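You operate a simulated robot arm through the tools that you are given. There is no shell and no other tool.

You are at the controls of a simulated robot arm. One attempt, no reset.

Task
Swap the red carrier in the block for the grey one.
Fine: free the green lever first; lay the red carrier on the desk, pad up; lock the new one.

The check looks at the end state, three seconds after you hand in, the way a careful person would. Anything else that was tipped, shoved, dropped, spilled or broken makes it a failure.

Robot
A 7-joint arm with a two-finger parallel gripper, fixed in place. Base frame: the origin is at the foot of the arm, x ahead of it, y to its left, z up; the work surface is at about z = 0. Readings come in cm, rad, newtons and seconds.
With the tool pointing down near the work surface it reaches from about 24 to 62 cm from the base axis. Its first joint turns from -1.152 to 1.152 rad. Payload 2.6 kg.
The TCP is the grasp point between the finger pads, 3 cm short of the fingertips. In the tool frame z runs along the fingers and y along their closing line. Largest opening 9.4 cm; finger width 2.8, thickness 1; the body of the gripper, 5 by 9.6 cm, starts 5.5 cm behind the TCP.
Orientation is told as [roll, pitch, yaw] about the base's x, y, z axes, in that order, counted from this pose: with the fingers straight down and closing along the base's y, the tool's x points along the base's -x, its y along +y and its z along -z.

Tools
- The arm moves only by the tool step_arm. Its arguments are lists of equal length, an entry for each row: "offset": the shift along the tool's x, y, z in units of 20 mm (1.0 is 20 mm), a list of three; "delta_rot": the turn, a rotation vector about the tool's x, y, z in units of 4 degrees (1.0 is 4 degrees), a list of three; "claw": the closure, from 0 (fully open) to 1 (shut). In form: {"offset": [[dx, dy, dz], ...], "delta_rot": [[wx, wy, wz], ...], "claw": [claw, ...]}. A call has 1 to 20 rows; each row shifts and turns the commanded pose from where the row before left it, along the tool's axes as they then stand. A call with a number of a shift or a turn outside -1 to 1 is refused whole. Each row takes 0.2 s and may step no farther than 5 cm and 0.15 rad from the row before; otherwise, or with a gripper value out of range, the whole call is refused. Where a pose cannot be reached the arm comes as near as it can. A force on the tool above 40 N (or 10 N above the force at the start of the call, whichever is more), or a blocked arm, ends the call early, and 0.2 s more pass. The fingers move at their own pace (about 7.2 cm/s each) and stop on an object; they squeeze with about 39 N. The grip force told is the motor's: it shows also when the fingers shut on nothing. Time passes only in rows, and 0.2 s behind the last, so rows that do not move let the fingers close. It gives the time, the measured TCP pose, the force on the tool (base axes), the opening and the grip force at its end, in the units of the frame above (readings bear some noise), with the torque about the TCP (base axes, N m) and any sound that the robot's microphone picked up.
- Cameras (640 x 400 px; columns grow to the right, rows downward): "scene" is fixed at [3.11, 43.12, 56.14]; the picture's right is [-0.87, -0.49, 0.00], its down [-0.30, 0.53, -0.79] and it looks along [0.39, -0.69, -0.61] (base axes); focal length 340 px, centre (320, 200). "wrist" rides on the gripper at [7.6, 1.4, -10.3] in the tool frame; the picture's right is [-0.18, 0.98, 0.00], its down [-0.75, -0.14, -0.64] and it looks along [-0.63, -0.12, 0.77] (tool axes); focal length 243 px, centre (320, 200). There is no depth. A picture from a camera that has moved, and an enlarged one, comes with that camera's place and axes in the base frame and with its lens. The place of the scene camera against the robot may be out by one fixed shift of up to 1.2 cm in any direction.
- camera(camera): a new picture of that camera. It takes no simulated time.
- close_up(camera, box): a new picture of the part [left, top, right, bottom] of that camera's present view, enlarged. It takes no simulated time.
- job_done(): hands the job in; it is judged then, once.

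Places have to be worked out from the pictures, the camera data and where the tool is seen. Open the gripper and draw the arm clear of the work before you hand the job in, unless the task says otherwise.

The tools are called as name(argument=value, ...) on one line, values as JSON. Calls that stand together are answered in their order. step_arm: Moves the arm, as the interface text tells. Its arguments: {"type":"object","properties":{"offset":{"type":"array"},"delta_rot":{"type":"array"},"claw":{"type":"array"}},"required":["offset","delta_rot","claw"]} The other tools are called the same way: camera (camera) takes a picture; close_up (camera, box) takes an enlarged picture of a part of a camera's view; job_done () hands the job in.

At the start:

```text
time_s: 0.0
tool_pos: [40.11, -14.58, 30.24]
tool_rot: [0.001, 0.001, 0.0]
contact_force: [-0.3, -0.2, 0.7]
ft_torque: [0.05, -0.01, 0.0]
width: 9.4
gripper_force: 0.0
```

scene: 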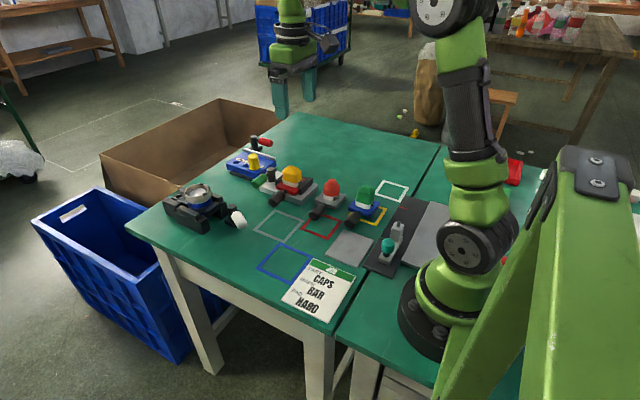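
wrist: 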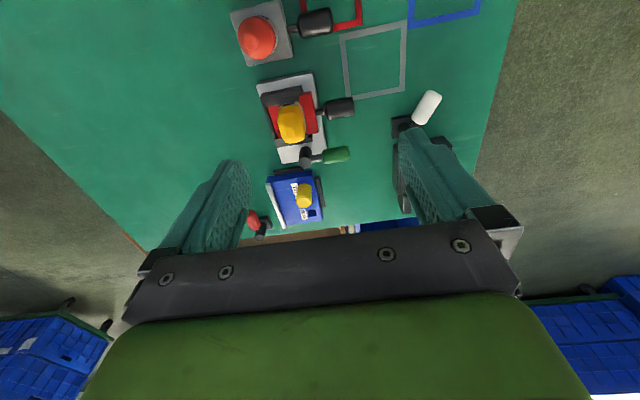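

I start by looking closely at the scene from both cameras before I move anything.

close_up(camera="scene", box=[220, 120, 420, 245])

close_up(camera="scene", box=[140, 160, 260, 235])

close_up(camera="wrist", box=[220, 0, 480, 240])

close_up(camera="scene", box=[240, 190, 440, 315])

```text
3.20 times, centred on (320, 182) of scene
camera zoom: at [3.11, 43.12, 56.14], right [-0.87, -0.49, 0.0], down [-0.3, 0.53, -0.79], along [0.39, -0.69, -0.61], focal length 1088 px, centre (320, 256)
```

zoom: 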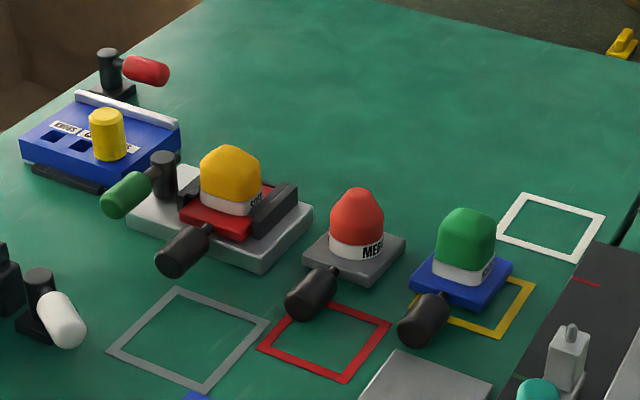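

```text
5.33 times, centred on (200, 198) of scene
camera zoom: at [3.11, 43.12, 56.14], right [-0.87, -0.49, 0.0], down [-0.3, 0.53, -0.79], along [0.39, -0.69, -0.61], focal length 1813 px, centre (960, 213)
```

zoom: 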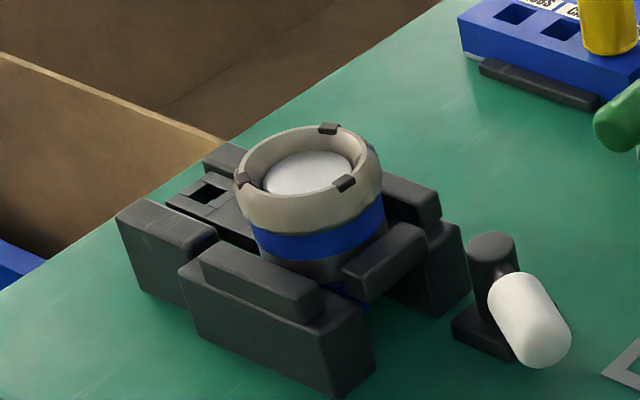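

```text
1.67 times, centred on (350, 120) of wrist
camera zoom: at [32.46, -13.28, 40.42], right [0.18, 0.98, 0.0], down [0.75, -0.14, 0.64], along [0.63, -0.12, -0.77], focal length 404 px, centre (270, 333)
```

zoom: 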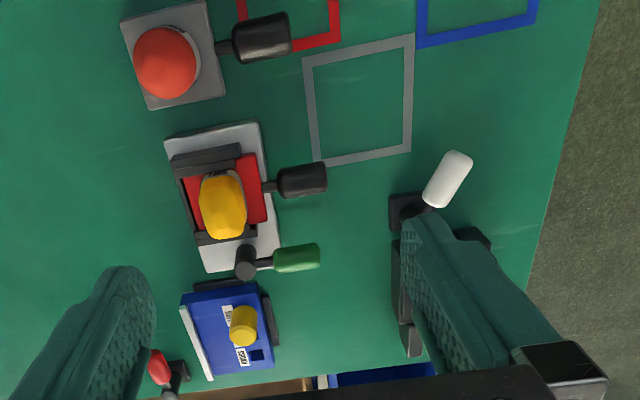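

```text
3.20 times, centred on (340, 252) of scene
camera zoom: at [3.11, 43.12, 56.14], right [-0.87, -0.49, 0.0], down [-0.3, 0.53, -0.79], along [0.39, -0.69, -0.61], focal length 1088 px, centre (256, 32)
```

zoom: 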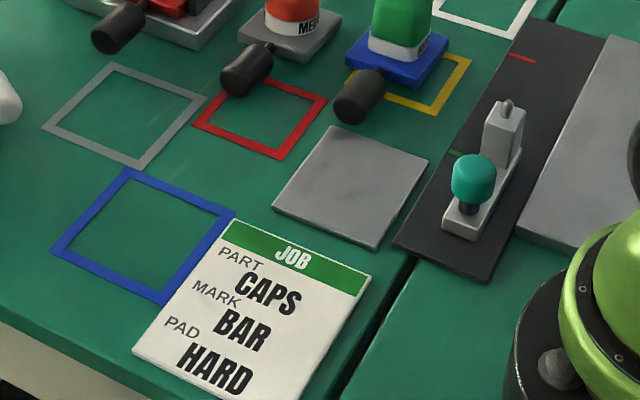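

The light-grey block with black rails holds the red carrier (yellow pad, black handle pointing +y). The green lever's post stands at the block's far-x end, and the loose grey carrier (red pad) lies nearer the base. I'll lower the wrist camera for a better look at the block and lever.

step_arm(offset=[[0.25, -0.21, 0.75], [0.25, -0.21, 0.75], [0.25, -0.21, 0.75], [0.25, -0.21, 0.75], [0.25, -0.21, 0.75], [0.25, -0.21, 0.75], [0.25, -0.21, 0.75], [0.25, -0.21, 0.75]], delta_rot=[[0, 0, 0], [0, 0, 0], [0, 0, 0], [0, 0, 0], [0, 0, 0], [0, 0, 0], [0, 0, 0], [0, 0, 0]], claw=[0, 0, 0, 0, 0, 0, 0, 0])

camera(camera="wrist")

camera(camera="scene")

```text
time_s: 1.8
tool_pos: [36.11, -18.11, 18.22]
tool_rot: [-0.001, 0.0, 0.0]
contact_force: [-0.3, -0.3, -0.6]
ft_torque: [0.02, 0.01, -0.02]
width: 9.37
gripper_force: 0.1
```

```text
taken
camera wrist: at [28.53, -16.73, 28.47], right [0.18, 0.98, 0.0], down [0.75, -0.14, 0.64], along [0.63, -0.12, -0.77], focal length 243 px, centre (320, 200)
```

wrist: 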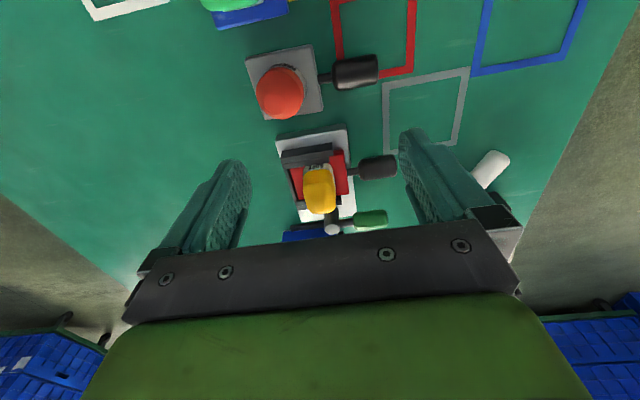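

```text
taken
```

scene: 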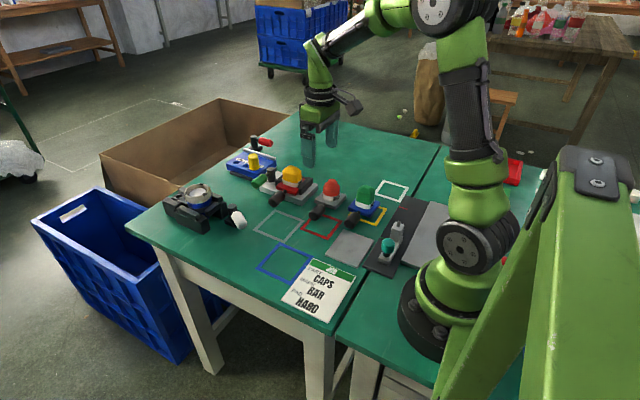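

The block sits centrally in the wrist view now; I zoom in on it, the lever and the grey carrier.

close_up(camera="wrist", box=[260, 120, 420, 240])

close_up(camera="wrist", box=[230, 30, 390, 130])

close_up(camera="scene", box=[245, 155, 325, 210])

close_up(camera="scene", box=[295, 165, 395, 235])

```text
3.33 times, centred on (340, 180) of wrist
camera zoom: at [28.53, -16.73, 28.47], right [0.18, 0.98, 0.0], down [0.75, -0.14, 0.64], along [0.63, -0.12, -0.77], focal length 809 px, centre (253, 267)
```

zoom: 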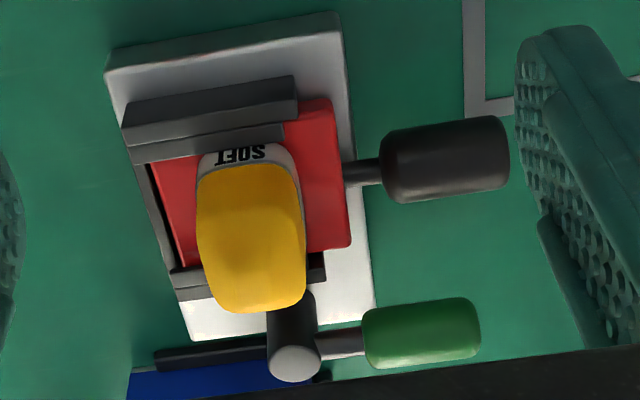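

```text
4.00 times, centred on (310, 80) of wrist
camera zoom: at [28.53, -16.73, 28.47], right [0.18, 0.98, 0.0], down [0.75, -0.14, 0.64], along [0.63, -0.12, -0.77], focal length 970 px, centre (360, 680)
```

zoom: 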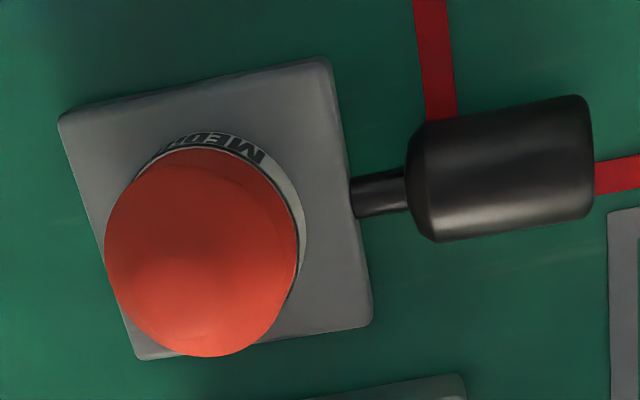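

```text
7.27 times, centred on (285, 182) of scene
camera zoom: at [3.11, 43.12, 56.14], right [-0.87, -0.49, 0.0], down [-0.3, 0.53, -0.79], along [0.39, -0.69, -0.61], focal length 2472 px, centre (574, 327)
```

zoom: 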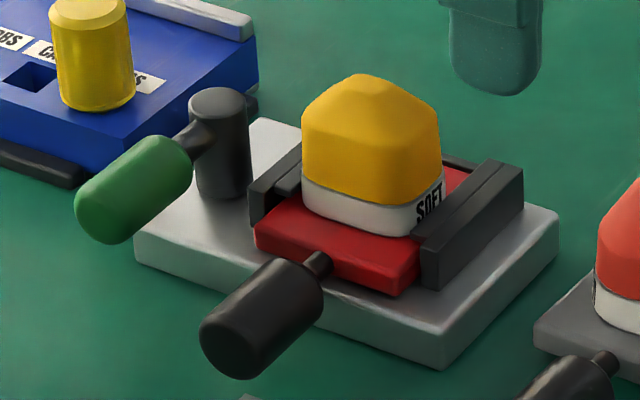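

```text
5.71 times, centred on (345, 200) of scene
camera zoom: at [3.11, 43.12, 56.14], right [-0.87, -0.49, 0.0], down [-0.3, 0.53, -0.79], along [0.39, -0.69, -0.61], focal length 1942 px, centre (177, 200)
```

zoom: 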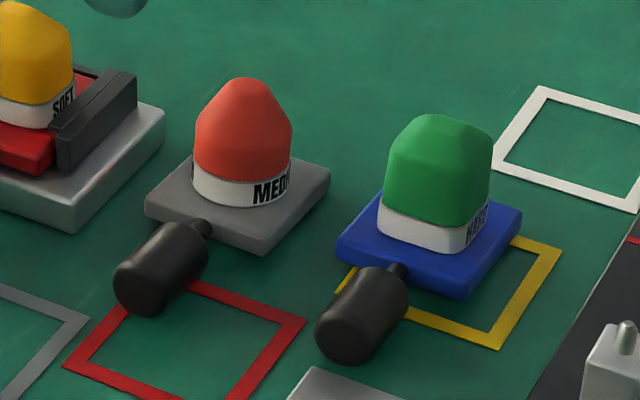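

The red carrier sits between L-shaped rails and slides out along +y by its handle; the lever is a vertical post with a horizontal arm and green knob pointing about +y. I turn the tool 90° so the fingers close along base x and the wrist camera looks toward −y at the block's face.

step_arm(offset=[[0, 0, 0], [0, 0, 0], [0, 0, 0], [0, 0, 0], [0, 0, 0], [0, 0, 0], [0, 0, 0], [0, 0, 0], [0, 0, 0], [0, 0, 0], [0, 0, 0], [0, 0, 0], [0, 0, 0], [0, 0, 0], [0, 0, 0], [0, 0, 0], [0, 0, 0], [0, 0, 0], [0, 0, 0], [0, 0, 0]], delta_rot=[[0, 0, 1], [0, 0, 1], [0, 0, 1], [0, 0, 1], [0, 0, 1], [0, 0, 1], [0, 0, 1], [0, 0, 1], [0, 0, 1], [0, 0, 1], [0, 0, 1], [0, 0, 1], [0, 0, 1], [0, 0, 1], [0, 0, 1], [0, 0, 1], [0, 0, 1], [0, 0, 1], [0, 0, 1], [0, 0, 1]], claw=[0, 0, 0, 0, 0, 0, 0, 0, 0, 0, 0, 0, 0, 0, 0, 0, 0, 0, 0, 0])

```text
time_s: 6.0
tool_pos: [36.03, -18.01, 18.19]
tool_rot: [0.0, 0.001, -1.398]
contact_force: [0.7, -0.5, 0.0]
ft_torque: [0.02, -0.01, -0.01]
width: 9.4
gripper_force: 0.0
```

Rotation is going well; I finish the 90° turn and move over toward the handle side at a safe height.

step_arm(offset=[[0, 0, 0], [0, 0, 0], [0, 0, 0], [0.75, 0.81, 0.07], [0.75, 0.81, 0.07], [0.75, 0.81, 0.07], [0.75, 0.81, 0.07], [0.75, 0.81, 0.07], [0.75, 0.81, 0.07], [0.75, 0.81, 0.07], [0.75, 0.81, 0.07]], delta_rot=[[0, 0, 1], [0, 0, 1], [0, 0, 0.475], [0, 0, 0], [0, 0, 0], [0, 0, 0], [0, 0, 0], [0, 0, 0], [0, 0, 0], [0, 0, 0], [0, 0, 0]], claw=[0, 0, 0, 0, 0, 0, 0, 0, 0, 0, 0])

camera(camera="wrist")

camera(camera="scene")

```text
time_s: 8.4
tool_pos: [49.22, -6.16, 16.95]
tool_rot: [0.0, 0.001, -1.568]
contact_force: [-1.0, 0.8, -0.7]
ft_torque: [0.02, -0.02, 0.04]
width: 9.41
gripper_force: 0.0
```

```text
taken
camera wrist: at [50.52, 1.46, 27.25], right [0.98, -0.18, 0.0], down [-0.14, -0.75, 0.64], along [-0.12, -0.63, -0.77], focal length 243 px, centre (320, 200)
```

wrist: 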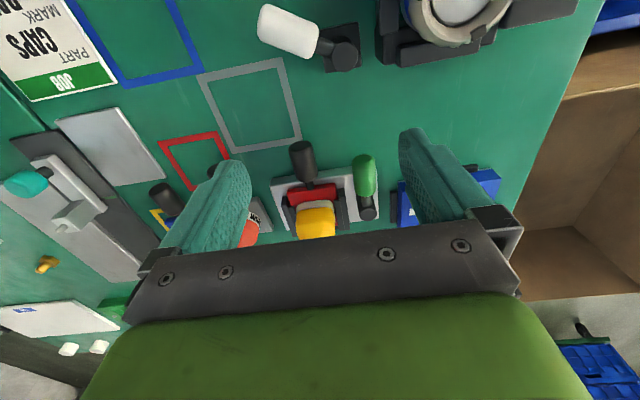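

```text
taken
```

scene: 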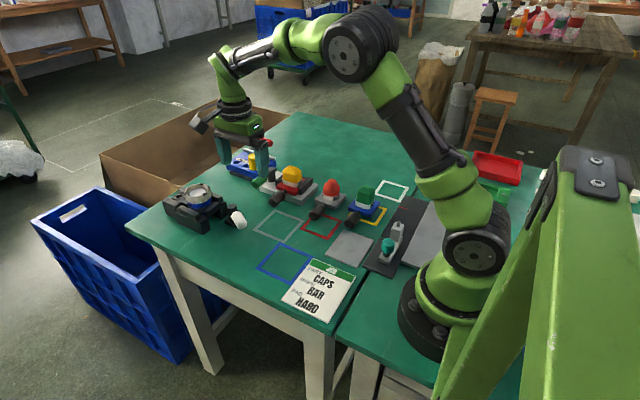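

Now the wrist camera faces the block from the handle side; I zoom in on block and lever to measure them.

close_up(camera="wrist", box=[260, 130, 400, 240])

close_up(camera="wrist", box=[330, 140, 400, 230])

close_up(camera="scene", box=[205, 120, 285, 190])

```text
3.64 times, centred on (330, 185) of wrist
camera zoom: at [50.52, 1.46, 27.25], right [0.98, -0.18, 0.0], down [-0.14, -0.75, 0.64], along [-0.12, -0.63, -0.77], focal length 882 px, centre (284, 254)
```

zoom: 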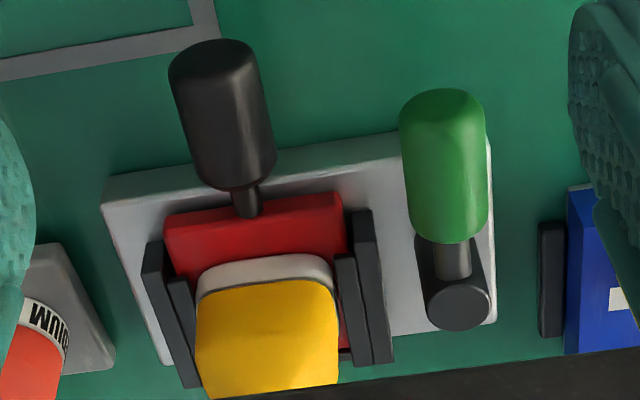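

```text
4.44 times, centred on (365, 185) of wrist
camera zoom: at [50.52, 1.46, 27.25], right [0.98, -0.18, 0.0], down [-0.14, -0.75, 0.64], along [-0.12, -0.63, -0.77], focal length 1078 px, centre (120, 267)
```

zoom: 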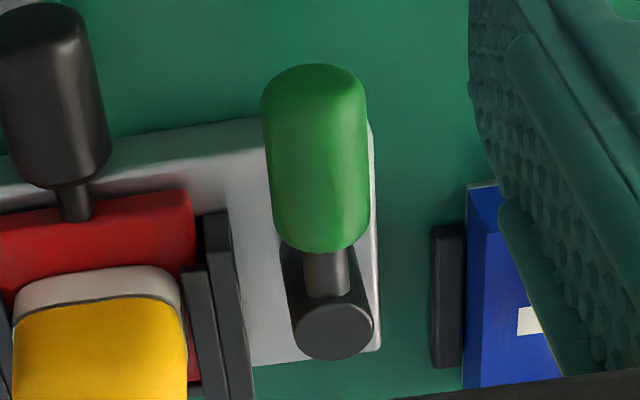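

```text
5.71 times, centred on (245, 155) of scene
camera zoom: at [3.11, 43.12, 56.14], right [-0.87, -0.49, 0.0], down [-0.3, 0.53, -0.79], along [0.39, -0.69, -0.61], focal length 1942 px, centre (749, 457)
```

zoom: 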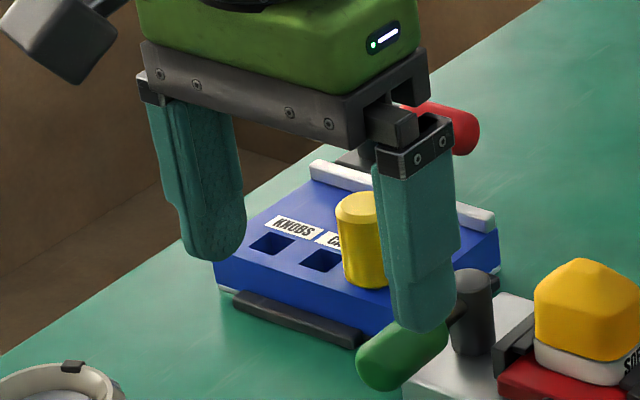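

Two wrist views put the lever post at about (52.5, −19.5), top z≈5.5. The green knob centre is about (52.45, −14.3, 4.8), and the red carrier's handle about (45.8, −12.7, 2.6). I shut the fingers to use them as a pusher, and go above the gap between handle and knob.

step_arm(offset=[[-0.8, 0, 0], [-0.8, 0, 0], [-0.8, 0, 0], [-0.8, 0, 0], [-0.85, 0, 0], [0, 0, 0.75], [0, 0, 0.75], [0, 0, 0.75], [0, 0, 0.75]], delta_rot=[[0, 0, 0], [0, 0, 0], [0, 0, 0], [0, 0, 0], [0, 0, 0], [0, 0, 0], [0, 0, 0], [0, 0, 0], [0, 0, 0]], claw=[1, 1, 1, 1, 1, 1, 1, 1, 1])

camera(camera="wrist")

close_up(camera="scene", box=[205, 120, 345, 220])

```text
time_s: 10.4
tool_pos: [49.21, -13.97, 10.91]
tool_rot: [0.001, 0.0, -1.569]
contact_force: [0.3, 0.6, -0.6]
ft_torque: [-0.03, -0.02, 0.01]
width: 0.0
gripper_force: 33.3
```

```text
taken
camera wrist: at [50.57, -6.47, 21.33], right [0.98, -0.18, 0.0], down [-0.14, -0.75, 0.64], along [-0.12, -0.63, -0.77], focal length 243 px, centre (320, 200)
```

wrist: 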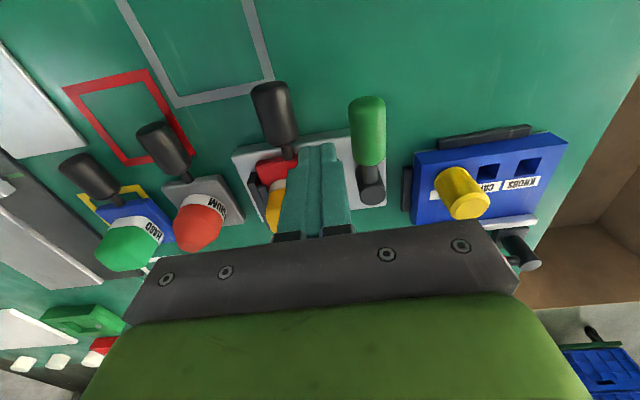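

```text
4.00 times, centred on (275, 170) of scene
camera zoom: at [3.11, 43.12, 56.14], right [-0.87, -0.49, 0.0], down [-0.3, 0.53, -0.79], along [0.39, -0.69, -0.61], focal length 1360 px, centre (500, 320)
```

zoom: 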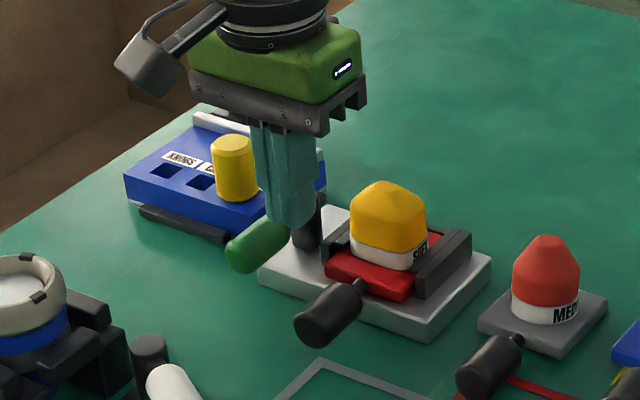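

The shut fingers hang between the handle and the knob, with clear space on both sides. I lower them to knob height and nudge gently toward +x (away from the carrier), watching the force.

step_arm(offset=[[0, 0, 0.65], [0, 0, 0.65], [0, 0, 0.65], [0, 0, 0.6], [0, 0.2, 0], [0, 0.2, 0], [0, 0.15, 0]], delta_rot=[[0, 0, 0], [0, 0, 0], [0, 0, 0], [0, 0, 0], [0, 0, 0], [0, 0, 0], [0, 0, 0]], claw=[1, 1, 1, 1, 1, 1, 1])

close_up(camera="wrist", box=[240, 60, 440, 240])

close_up(camera="scene", box=[225, 140, 325, 210])

```text
time_s: 12.0
tool_pos: [50.14, -14.02, 5.97]
tool_rot: [0.0, 0.0, -1.57]
contact_force: [0.3, -0.1, -0.2]
ft_torque: [0.04, 0.04, 0.02]
width: 0.0
gripper_force: 33.2
```

```text
2.22 times, centred on (340, 150) of wrist
camera zoom: at [51.55, -6.5, 16.19], right [0.98, -0.18, 0.0], down [-0.14, -0.75, 0.64], along [-0.12, -0.63, -0.77], focal length 539 px, centre (276, 311)
```

zoom: 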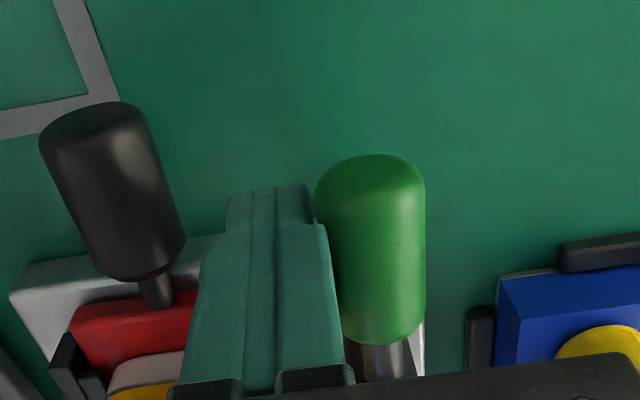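

```text
5.71 times, centred on (275, 175) of scene
camera zoom: at [3.11, 43.12, 56.14], right [-0.87, -0.49, 0.0], down [-0.3, 0.53, -0.79], along [0.39, -0.69, -0.61], focal length 1942 px, centre (577, 343)
```

zoom: 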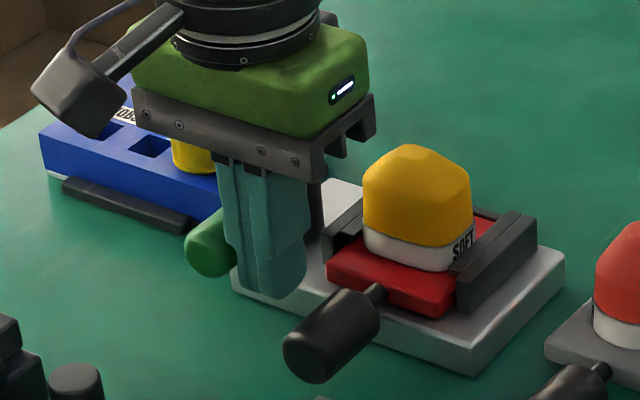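

There is no contact yet and the finger is right beside the knob. I continue in 2 mm steps toward +x.

step_arm(offset=[[0, 0.1, 0], [0, 0.1, 0], [0, 0.1, 0]], delta_rot=[[0, 0, 0], [0, 0, 0], [0, 0, 0]], claw=[1, 1, 1])

close_up(camera="wrist", box=[240, 60, 440, 240])

```text
time_s: 12.8
tool_pos: [50.91, -14.03, 6.0]
tool_rot: [0.0, 0.0, -1.569]
contact_force: [-5.8, 3.3, 7.0]
ft_torque: [-0.09, -0.04, -0.03]
width: 0.02
gripper_force: 33.5
```

```text
2.22 times, centred on (340, 150) of wrist
camera zoom: at [52.17, -6.46, 16.22], right [0.98, -0.18, 0.0], down [-0.14, -0.75, 0.64], along [-0.12, -0.63, -0.77], focal length 539 px, centre (276, 311)
```

zoom: 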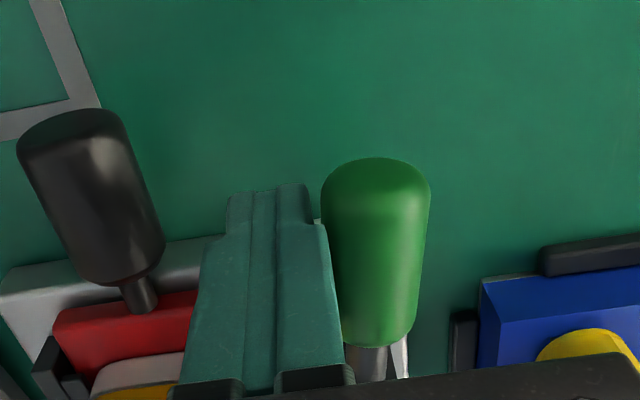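

The knob moved toward +x relative to the plate with only about 6 N, so this direction turns. I follow the arc in small steps up to about 30°.

step_arm(offset=[[0.035, 0.15, 0], [0.035, 0.15, 0], [0.035, 0.15, 0], [0.035, 0.15, 0], [0.035, 0.15, 0], [0.035, 0.15, 0]], delta_rot=[[0, 0, 0], [0, 0, 0], [0, 0, 0], [0, 0, 0], [0, 0, 0], [0, 0, 0]], claw=[1, 1, 1, 1, 1, 1])

close_up(camera="wrist", box=[240, 60, 440, 240])

close_up(camera="scene", box=[225, 140, 325, 210])

```text
time_s: 14.2
tool_pos: [52.58, -13.71, 5.97]
tool_rot: [-0.001, -0.002, -1.569]
contact_force: [-4.8, 0.4, 1.2]
ft_torque: [-0.02, -0.02, -0.04]
width: 0.02
gripper_force: 33.2
```

```text
2.22 times, centred on (340, 150) of wrist
camera zoom: at [53.89, -6.1, 16.21], right [0.98, -0.18, 0.0], down [-0.14, -0.75, 0.64], along [-0.12, -0.63, -0.77], focal length 539 px, centre (276, 311)
```

zoom: 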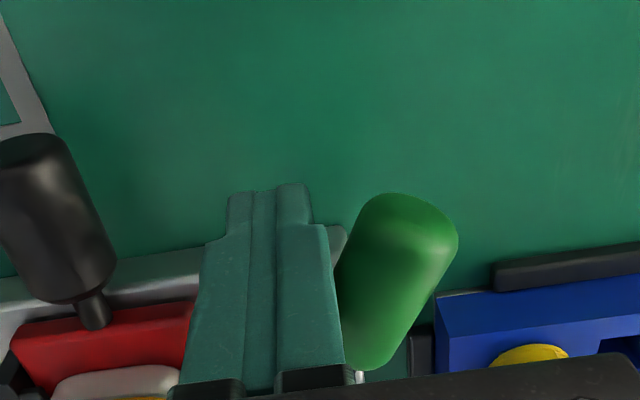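

```text
5.71 times, centred on (275, 175) of scene
camera zoom: at [3.11, 43.12, 56.14], right [-0.87, -0.49, 0.0], down [-0.3, 0.53, -0.79], along [0.39, -0.69, -0.61], focal length 1942 px, centre (577, 343)
```

zoom: 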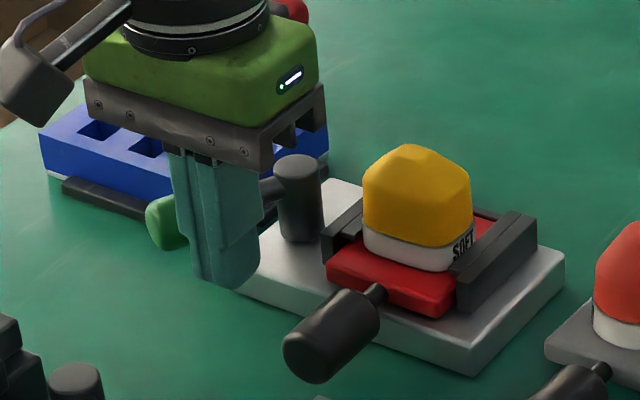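

The lever is turning freely about its post, and the block and carrier sit at the same pixels as before. I continue along the arc to about 60°.

step_arm(offset=[[-0.01, 0.15, 0], [-0.01, 0.15, 0], [-0.01, 0.15, 0], [-0.01, 0.15, 0], [-0.01, 0.15, 0], [-0.05, 0.14, 0], [-0.06, 0.14, 0], [-0.06, 0.14, 0], [-0.06, 0.14, 0], [-0.06, 0.14, 0]], delta_rot=[[0, 0, 0], [0, 0, 0], [0, 0, 0], [0, 0, 0], [0, 0, 0], [0, 0, 0], [0, 0, 0], [0, 0, 0], [0, 0, 0], [0, 0, 0]], claw=[1, 1, 1, 1, 1, 1, 1, 1, 1, 1])

close_up(camera="wrist", box=[240, 60, 440, 240])

close_up(camera="scene", box=[225, 140, 325, 210])

```text
time_s: 16.4
tool_pos: [55.46, -14.29, 5.86]
tool_rot: [0.0, -0.001, -1.57]
contact_force: [-3.6, 1.9, 3.6]
ft_torque: [-0.05, -0.08, -0.03]
width: 0.0
gripper_force: 32.8
```

```text
2.22 times, centred on (340, 150) of wrist
camera zoom: at [56.81, -6.81, 16.13], right [0.98, -0.18, 0.0], down [-0.14, -0.75, 0.64], along [-0.12, -0.63, -0.77], focal length 539 px, centre (276, 311)
```

zoom: 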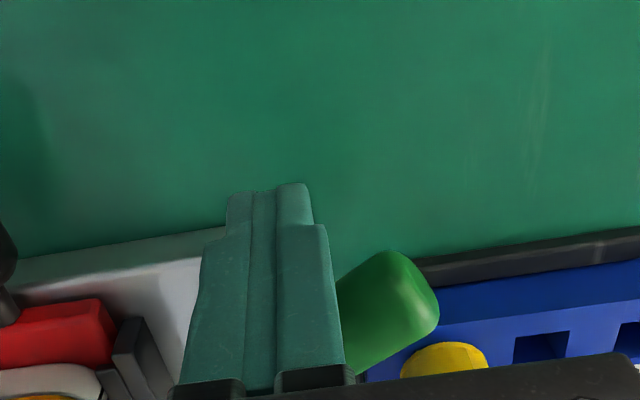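

```text
5.71 times, centred on (275, 175) of scene
camera zoom: at [3.1, 43.12, 56.14], right [-0.87, -0.49, 0.0], down [-0.3, 0.53, -0.79], along [0.39, -0.69, -0.61], focal length 1942 px, centre (577, 343)
```

zoom: 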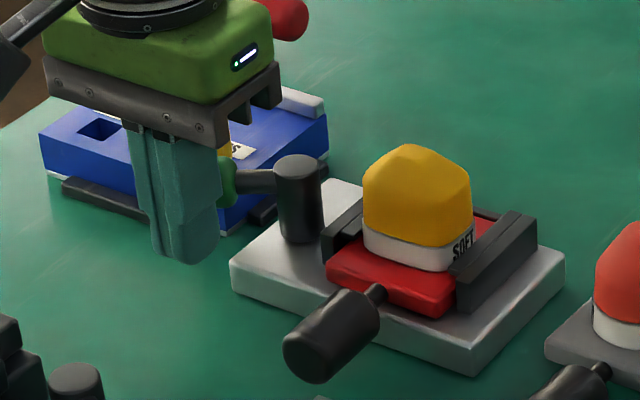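

The lever is at about 60° and still turning easily (about 4 N); the knob rides above the blue box's low top, and the box hasn't moved. I continue a little, checking for an end stop.

step_arm(offset=[[-0.08, 0.11, 0], [-0.08, 0.11, 0], [-0.09, 0.11, 0], [-0.09, 0.11, 0]], delta_rot=[[0, 0, 0], [0, 0, 0], [0, 0, 0], [0, 0, 0]], claw=[1, 1, 1, 1])

close_up(camera="wrist", box=[240, 60, 440, 240])

close_up(camera="scene", box=[225, 140, 325, 210])

```text
time_s: 17.1
tool_pos: [55.72, -14.35, 6.08]
tool_rot: [-0.008, 0.01, -1.574]
contact_force: [-6.5, 3.0, 4.4]
ft_torque: [-0.05, -0.08, -0.07]
width: 0.0
gripper_force: 33.1
stopped in row 3: the force on the tool passed its limit at 46 N (the readings are from after the stop); the commanded pose is now the measured one
```

```text
2.22 times, centred on (340, 150) of wrist
camera zoom: at [57.3, -6.91, 16.29], right [0.98, -0.19, -0.01], down [-0.14, -0.76, 0.63], along [-0.13, -0.62, -0.77], focal length 539 px, centre (276, 311)
```

zoom: 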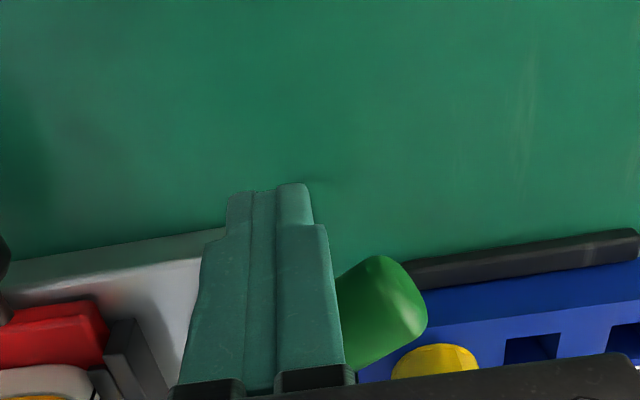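

```text
5.71 times, centred on (275, 175) of scene
camera zoom: at [3.11, 43.12, 56.13], right [-0.87, -0.49, 0.0], down [-0.3, 0.53, -0.79], along [0.39, -0.69, -0.61], focal length 1942 px, centre (577, 343)
```

zoom: 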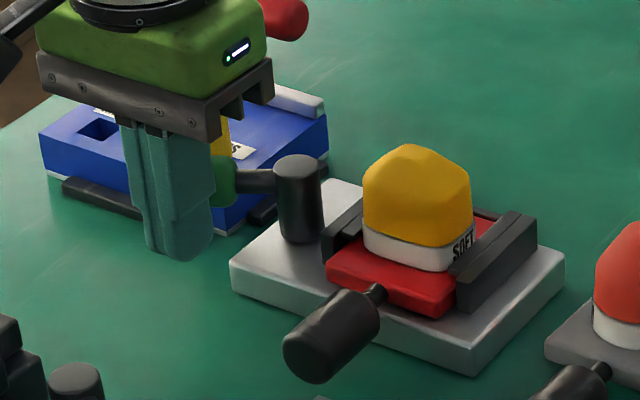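

At about 62–65° the lever reached a hard stop; the block's pixels are unchanged, so it did not shift. The lever is now free, so I back off and raise the tool, then look at the lever again.

step_arm(offset=[[0.2, -0.3, 0], [0.2, -0.3, 0], [0, 0, -0.8], [0, 0, -0.8], [0, 0, -0.8], [0, 0, -0.8]], delta_rot=[[0, 0, 0], [0, 0, 0], [0, 0, 0], [0, 0, 0], [0, 0, 0], [0, 0, 0]], claw=[1, 1, 1, 1, 1, 1])

camera(camera="wrist")

close_up(camera="scene", box=[225, 140, 325, 210])

```text
time_s: 18.5
tool_pos: [54.62, -13.69, 12.46]
tool_rot: [-0.008, 0.009, -1.572]
contact_force: [0.2, 0.0, 0.2]
ft_torque: [-0.02, 0.02, 0.0]
width: 0.0
gripper_force: 32.9
```

```text
taken
camera wrist: at [56.08, -6.26, 22.8], right [0.98, -0.19, -0.01], down [-0.14, -0.76, 0.64], along [-0.12, -0.62, -0.77], focal length 243 px, centre (320, 200)
```

wrist: 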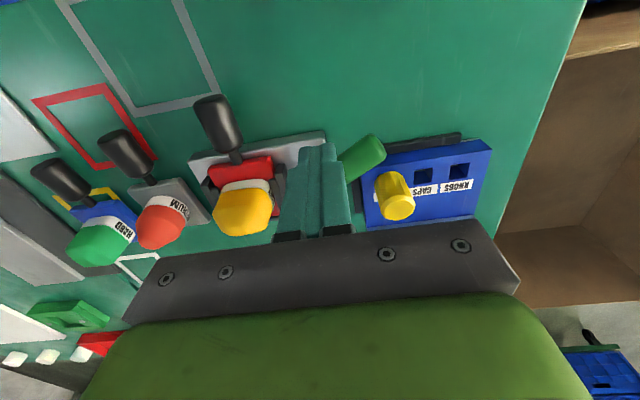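

```text
5.71 times, centred on (275, 175) of scene
camera zoom: at [3.11, 43.12, 56.14], right [-0.87, -0.49, 0.0], down [-0.3, 0.53, -0.79], along [0.39, -0.69, -0.61], focal length 1942 px, centre (577, 343)
```

zoom: 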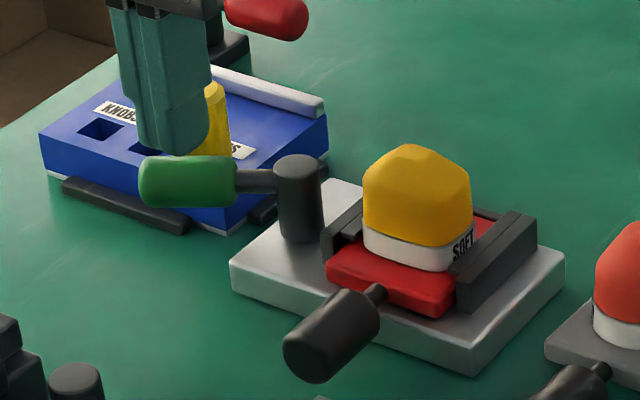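

The lever arm now points well away, at about 62°, and the block is undisturbed. I correct the tiny tilt, turn about 2.5° to match the block's measured yaw, open to about 5.5 cm and move above the red carrier's handle to look.

step_arm(offset=[[0, 0, 0], [0, -0.735, 0], [0, -0.735, 0], [0, -0.735, 0], [0, -0.735, 0], [0, -0.735, 0], [0, -0.735, 0]], delta_rot=[[-0.13, 0.115, 0], [0, 0, 0], [0, 0, 0], [0, 0, 0], [0, 0, 0], [0, 0, 0], [0, 0, 0.6]], claw=[0.415, 0.415, 0.415, 0.415, 0.415, 0.415, 0.415])

camera(camera="wrist")

close_up(camera="wrist", box=[200, 60, 420, 240])

```text
time_s: 20.1
tool_pos: [45.93, -13.67, 12.26]
tool_rot: [0.001, 0.018, -1.614]
contact_force: [0.4, 0.1, -0.3]
ft_torque: [-0.01, -0.02, 0.0]
width: 5.5
gripper_force: 0.0
```

```text
taken
camera wrist: at [47.67, -6.36, 22.67], right [0.97, -0.23, 0.0], down [-0.18, -0.76, 0.63], along [-0.14, -0.61, -0.78], focal length 243 px, centre (320, 200)
```

wrist: 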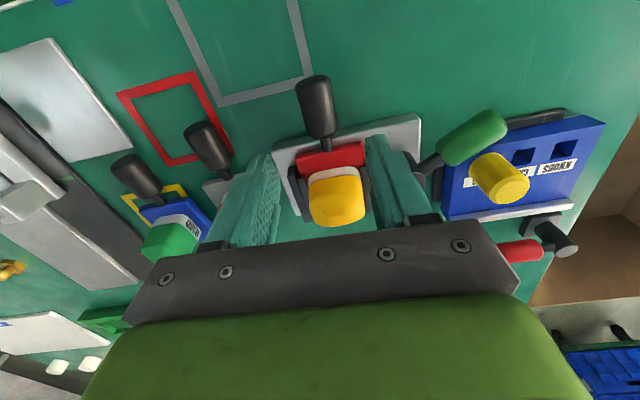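

```text
2.22 times, centred on (310, 150) of wrist
camera zoom: at [47.67, -6.36, 22.67], right [0.97, -0.23, 0.0], down [-0.18, -0.76, 0.63], along [-0.14, -0.61, -0.78], focal length 539 px, centre (342, 311)
```

zoom: 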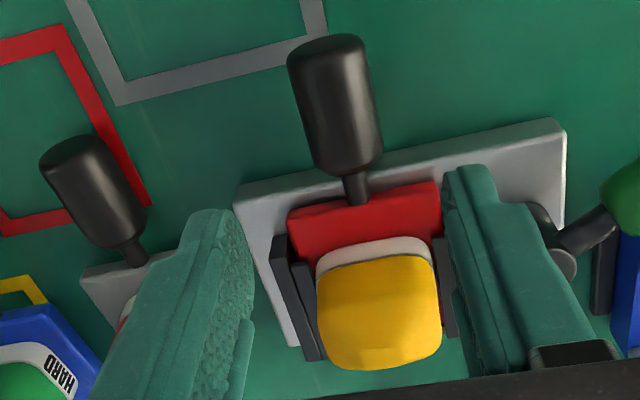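

Yaw now matches the handle (about 2.2° measured), with the axis at x≈46.0 around y=−13. I remove the residual 0.018 tilt and lower so the finger pads straddle the handle, tips at z≈1.4.

step_arm(offset=[[0.18, 0, 0], [0, 0, 0.78], [0, 0, 0.78], [0, 0, 0.78], [0, 0, 0.78], [0, 0, 0.78]], delta_rot=[[0, -0.26, 0], [0, 0, 0], [0, 0, 0], [0, 0, 0], [0, 0, 0], [0, 0, 0]], claw=[0.415, 0.415, 0.415, 0.415, 0.415, 0.415])

close_up(camera="wrist", box=[200, 60, 420, 240])

close_up(camera="scene", box=[225, 140, 325, 210])

```text
time_s: 21.5
tool_pos: [45.76, -13.11, 4.39]
tool_rot: [0.001, -0.001, -1.615]
contact_force: [-0.2, 0.5, -0.2]
ft_torque: [0.02, -0.02, 0.01]
width: 5.48
gripper_force: 0.1
```

```text
2.22 times, centred on (310, 150) of wrist
camera zoom: at [47.54, -5.67, 14.72], right [0.97, -0.23, 0.0], down [-0.18, -0.75, 0.64], along [-0.15, -0.63, -0.77], focal length 539 px, centre (342, 311)
```

zoom: 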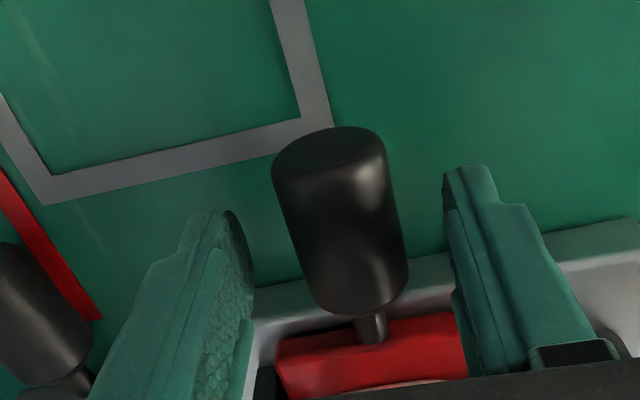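

```text
5.71 times, centred on (275, 175) of scene
camera zoom: at [3.11, 43.12, 56.14], right [-0.87, -0.49, 0.0], down [-0.3, 0.53, -0.79], along [0.39, -0.69, -0.61], focal length 1942 px, centre (577, 343)
```

zoom: 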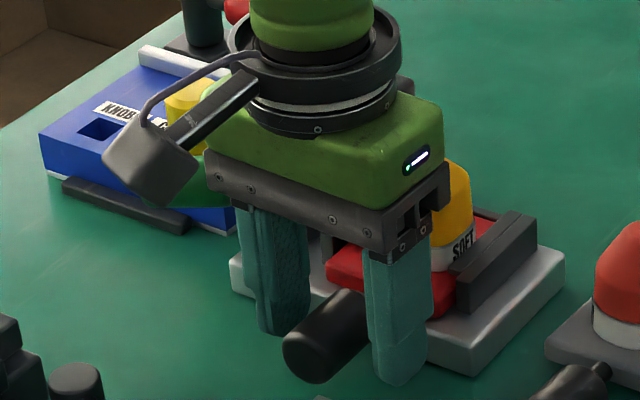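

The handle is centred between the pads to within about 1 mm. I close the fingers on it.

step_arm(offset=[[0, 0.04, 0], [0, 0, 0], [0, 0, 0], [0, 0, 0]], delta_rot=[[0, 0, 0], [0, 0, 0], [0, 0, 0], [0, 0, 0]], claw=[0.6, 0.8, 1, 1])

close_up(camera="wrist", box=[200, 60, 420, 240])

```text
time_s: 22.5
tool_pos: [45.94, -13.16, 4.55]
tool_rot: [0.003, -0.002, -1.611]
contact_force: [11.9, -3.3, -4.6]
ft_torque: [0.17, -0.17, 1.3]
width: 2.77
gripper_force: 38.6
```

```text
2.22 times, centred on (310, 150) of wrist
camera zoom: at [47.65, -5.65, 14.75], right [0.97, -0.22, 0.0], down [-0.17, -0.75, 0.64], along [-0.14, -0.63, -0.77], focal length 539 px, centre (342, 311)
```

zoom: 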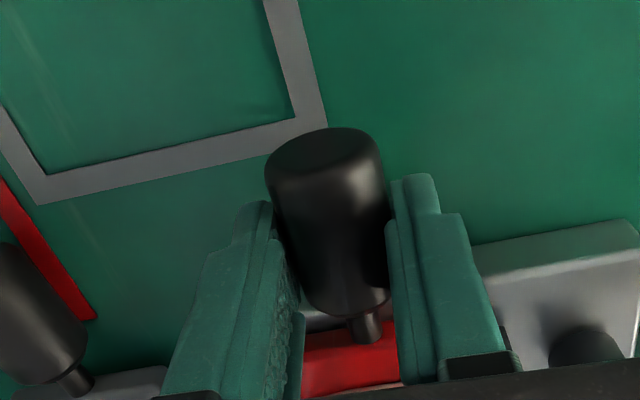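

Gripped at 2.77 cm with a small side load (+12 N in x, 1.3 N·m about z), meaning the handle sits a touch to +x with slightly less yaw. I relax the command by 1 mm and a fraction of a degree.

step_arm(offset=[[0, 0.05, 0], [0, 0, 0]], delta_rot=[[0, 0, -0.08], [0, 0, 0]], claw=[1, 1])

```text
time_s: 23.1
tool_pos: [45.91, -13.16, 4.44]
tool_rot: [0.002, -0.001, -1.609]
contact_force: [8.0, -0.6, -0.7]
ft_torque: [-0.48, -0.19, 1.11]
width: 2.77
gripper_force: 39.1
```

The load fell to 8 N and 1.1 N·m. One more small adjustment in the same direction.

step_arm(offset=[[0, 0.05, 0], [0, 0, 0]], delta_rot=[[0, 0, -0.2], [0, 0, 0]], claw=[1, 1])

```text
time_s: 23.7
tool_pos: [45.94, -13.19, 4.55]
tool_rot: [-0.002, 0.0, -1.595]
contact_force: [-8.8, 3.2, 6.5]
ft_torque: [-0.11, 0.17, 1.05]
width: 2.72
gripper_force: 39.0
```

The x force reversed sign, so I take half of that shift back and start pulling gently along the handle axis (+y) in 3–4 mm steps.

step_arm(offset=[[0, -0.025, 0], [0.15, 0, 0], [0.2, 0, 0], [0.2, 0, 0]], delta_rot=[[0, 0, 0], [0, 0, 0], [0, 0, 0], [0, 0, 0]], claw=[1, 1, 1, 1])

close_up(camera="scene", box=[225, 140, 325, 210])

close_up(camera="wrist", box=[200, 60, 420, 240])

```text
time_s: 24.7
tool_pos: [46.28, -12.13, 4.48]
tool_rot: [0.0, 0.0, -1.597]
contact_force: [-0.3, -0.6, -0.6]
ft_torque: [0.11, -0.01, 0.0]
width: 2.67
gripper_force: 38.4
```

```text
5.71 times, centred on (275, 175) of scene
camera zoom: at [3.11, 43.12, 56.14], right [-0.87, -0.49, 0.0], down [-0.3, 0.53, -0.79], along [0.39, -0.69, -0.61], focal length 1942 px, centre (577, 343)
```

zoom: 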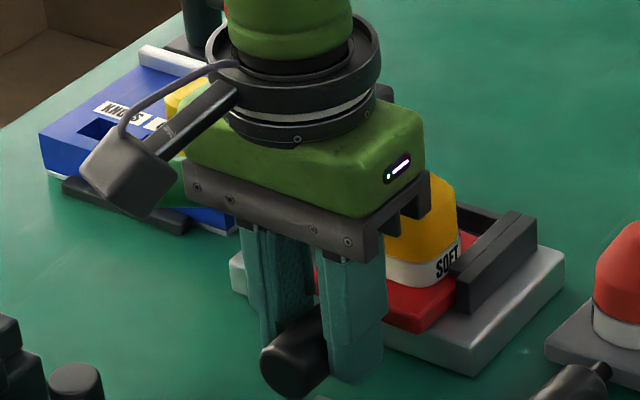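

```text
2.22 times, centred on (310, 150) of wrist
camera zoom: at [47.73, -4.62, 14.73], right [0.98, -0.21, 0.0], down [-0.16, -0.75, 0.64], along [-0.13, -0.63, -0.77], focal length 539 px, centre (342, 311)
```

zoom: 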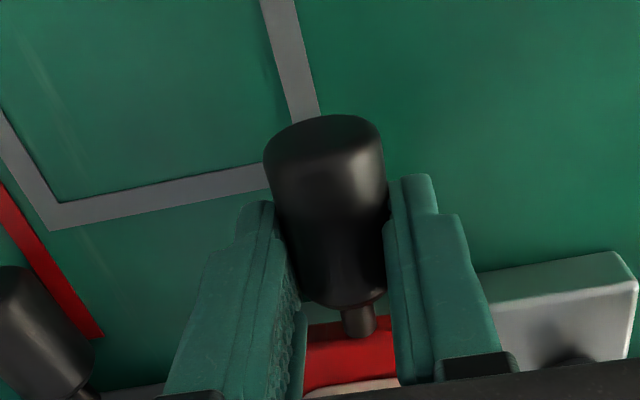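

The carrier came out by 1 cm with near-zero force, so the lever has released it. I keep pulling along the axis and check halfway.

step_arm(offset=[[0.25, 0, 0], [0.25, 0, 0], [0.25, 0, 0], [0.25, 0, 0], [0.25, 0, 0], [0.25, 0, 0]], delta_rot=[[0, 0, 0], [0, 0, 0], [0, 0, 0], [0, 0, 0], [0, 0, 0], [0, 0, 0]], claw=[1, 1, 1, 1, 1, 1])

close_up(camera="scene", box=[225, 140, 325, 210])

close_up(camera="wrist", box=[200, 60, 420, 240])

```text
time_s: 26.1
tool_pos: [46.32, -9.13, 4.51]
tool_rot: [0.002, 0.0, -1.596]
contact_force: [0.4, -0.2, -0.9]
ft_torque: [0.1, -0.04, 0.02]
width: 2.68
gripper_force: 38.4
```

```text
5.71 times, centred on (275, 175) of scene
camera zoom: at [3.11, 43.12, 56.14], right [-0.87, -0.49, 0.0], down [-0.3, 0.53, -0.79], along [0.39, -0.69, -0.61], focal length 1942 px, centre (577, 343)
```

zoom: 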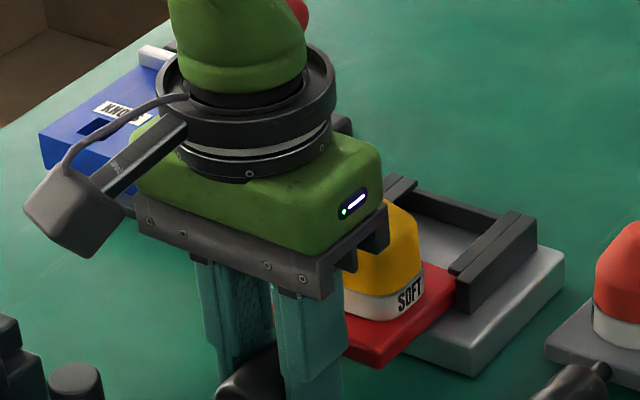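

```text
2.22 times, centred on (310, 150) of wrist
camera zoom: at [47.81, -1.61, 14.74], right [0.98, -0.21, 0.0], down [-0.16, -0.75, 0.64], along [-0.13, -0.63, -0.77], focal length 539 px, centre (342, 311)
```

zoom: 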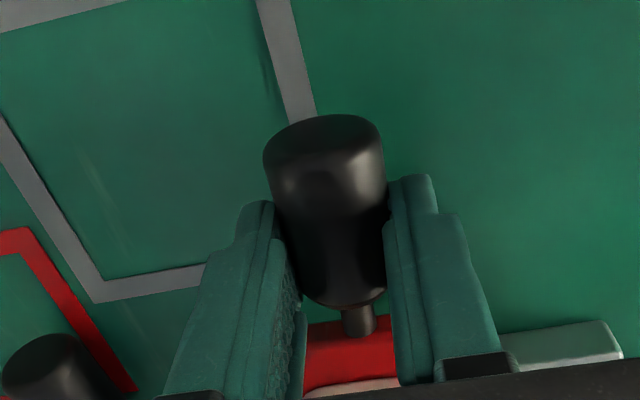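

It slides freely with negligible torque, so the carrier is light. I pull the remaining 3.5 cm to clear the rails.

step_arm(offset=[[0.25, 0, 0], [0.25, 0, 0], [0.25, 0, 0], [0.25, 0, 0], [0.25, 0, 0], [0.25, 0, 0], [0.25, 0, 0]], delta_rot=[[0, 0, 0], [0, 0, 0], [0, 0, 0], [0, 0, 0], [0, 0, 0], [0, 0, 0], [0, 0, 0]], claw=[1, 1, 1, 1, 1, 1, 1])

close_up(camera="scene", box=[215, 140, 335, 225])

camera(camera="wrist")

```text
time_s: 27.7
tool_pos: [46.13, -5.77, 4.47]
tool_rot: [0.002, -0.002, -1.595]
contact_force: [0.3, 0.4, -1.4]
ft_torque: [0.06, -0.01, 0.02]
width: 2.67
gripper_force: 38.9
```

```text
4.71 times, centred on (275, 182) of scene
camera zoom: at [3.11, 43.12, 56.14], right [-0.87, -0.49, 0.0], down [-0.3, 0.53, -0.79], along [0.39, -0.69, -0.61], focal length 1600 px, centre (532, 282)
```

zoom: 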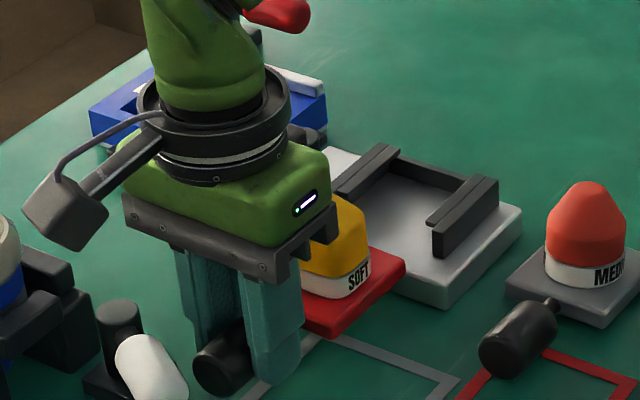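

```text
taken
camera wrist: at [47.83, 1.79, 14.72], right [0.98, -0.21, 0.0], down [-0.16, -0.75, 0.64], along [-0.13, -0.63, -0.77], focal length 243 px, centre (320, 200)
```

wrist: 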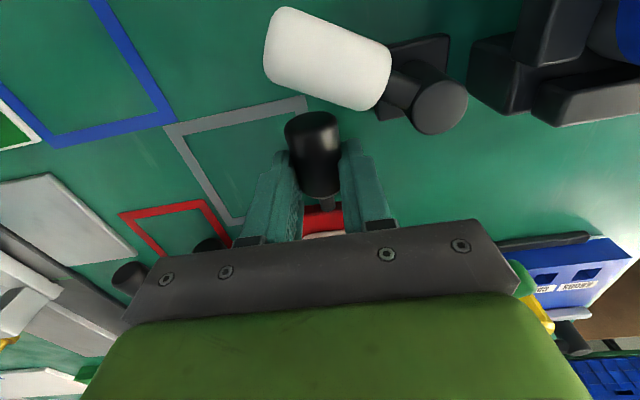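

The carrier's rear edge is now about 2.5 cm in front of the rail ends. I lift straight up, checking for sag.

step_arm(offset=[[0, 0, -0.2], [0, 0, -0.4], [0, 0, -0.6], [0, 0, -0.8], [0, 0, -0.8], [0, 0, -0.8], [0, 0, -0.8]], delta_rot=[[0, 0, 0], [0, 0, 0], [0, 0, 0], [0, 0, 0], [0, 0, 0], [0, 0, 0], [0, 0, 0]], claw=[1, 1, 1, 1, 1, 1, 1])

close_up(camera="scene", box=[205, 100, 335, 215])

camera(camera="wrist")

```text
time_s: 29.3
tool_pos: [46.11, -5.62, 13.42]
tool_rot: [0.002, 0.0, -1.594]
contact_force: [0.5, -0.5, -1.4]
ft_torque: [0.08, -0.02, 0.0]
width: 2.68
gripper_force: 39.0
```

```text
3.48 times, centred on (270, 158) of scene
camera zoom: at [3.11, 43.12, 56.14], right [-0.87, -0.49, 0.0], down [-0.3, 0.53, -0.79], along [0.39, -0.69, -0.61], focal length 1182 px, centre (494, 348)
```

zoom: 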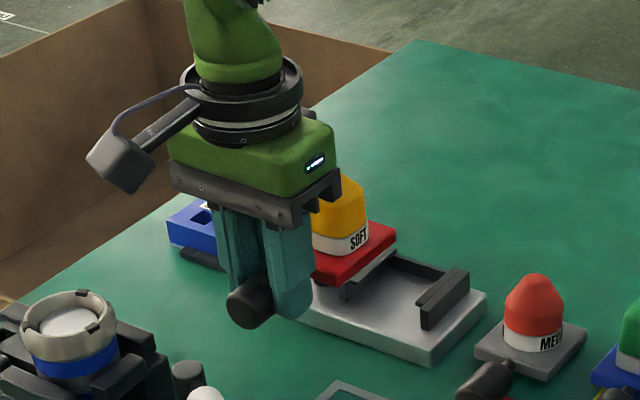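

```text
taken
camera wrist: at [47.68, 1.82, 23.71], right [0.98, -0.21, 0.0], down [-0.16, -0.75, 0.64], along [-0.13, -0.63, -0.77], focal length 243 px, centre (320, 200)
```

wrist: 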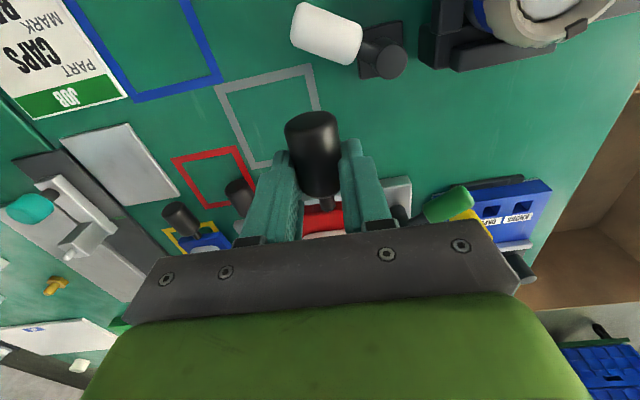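

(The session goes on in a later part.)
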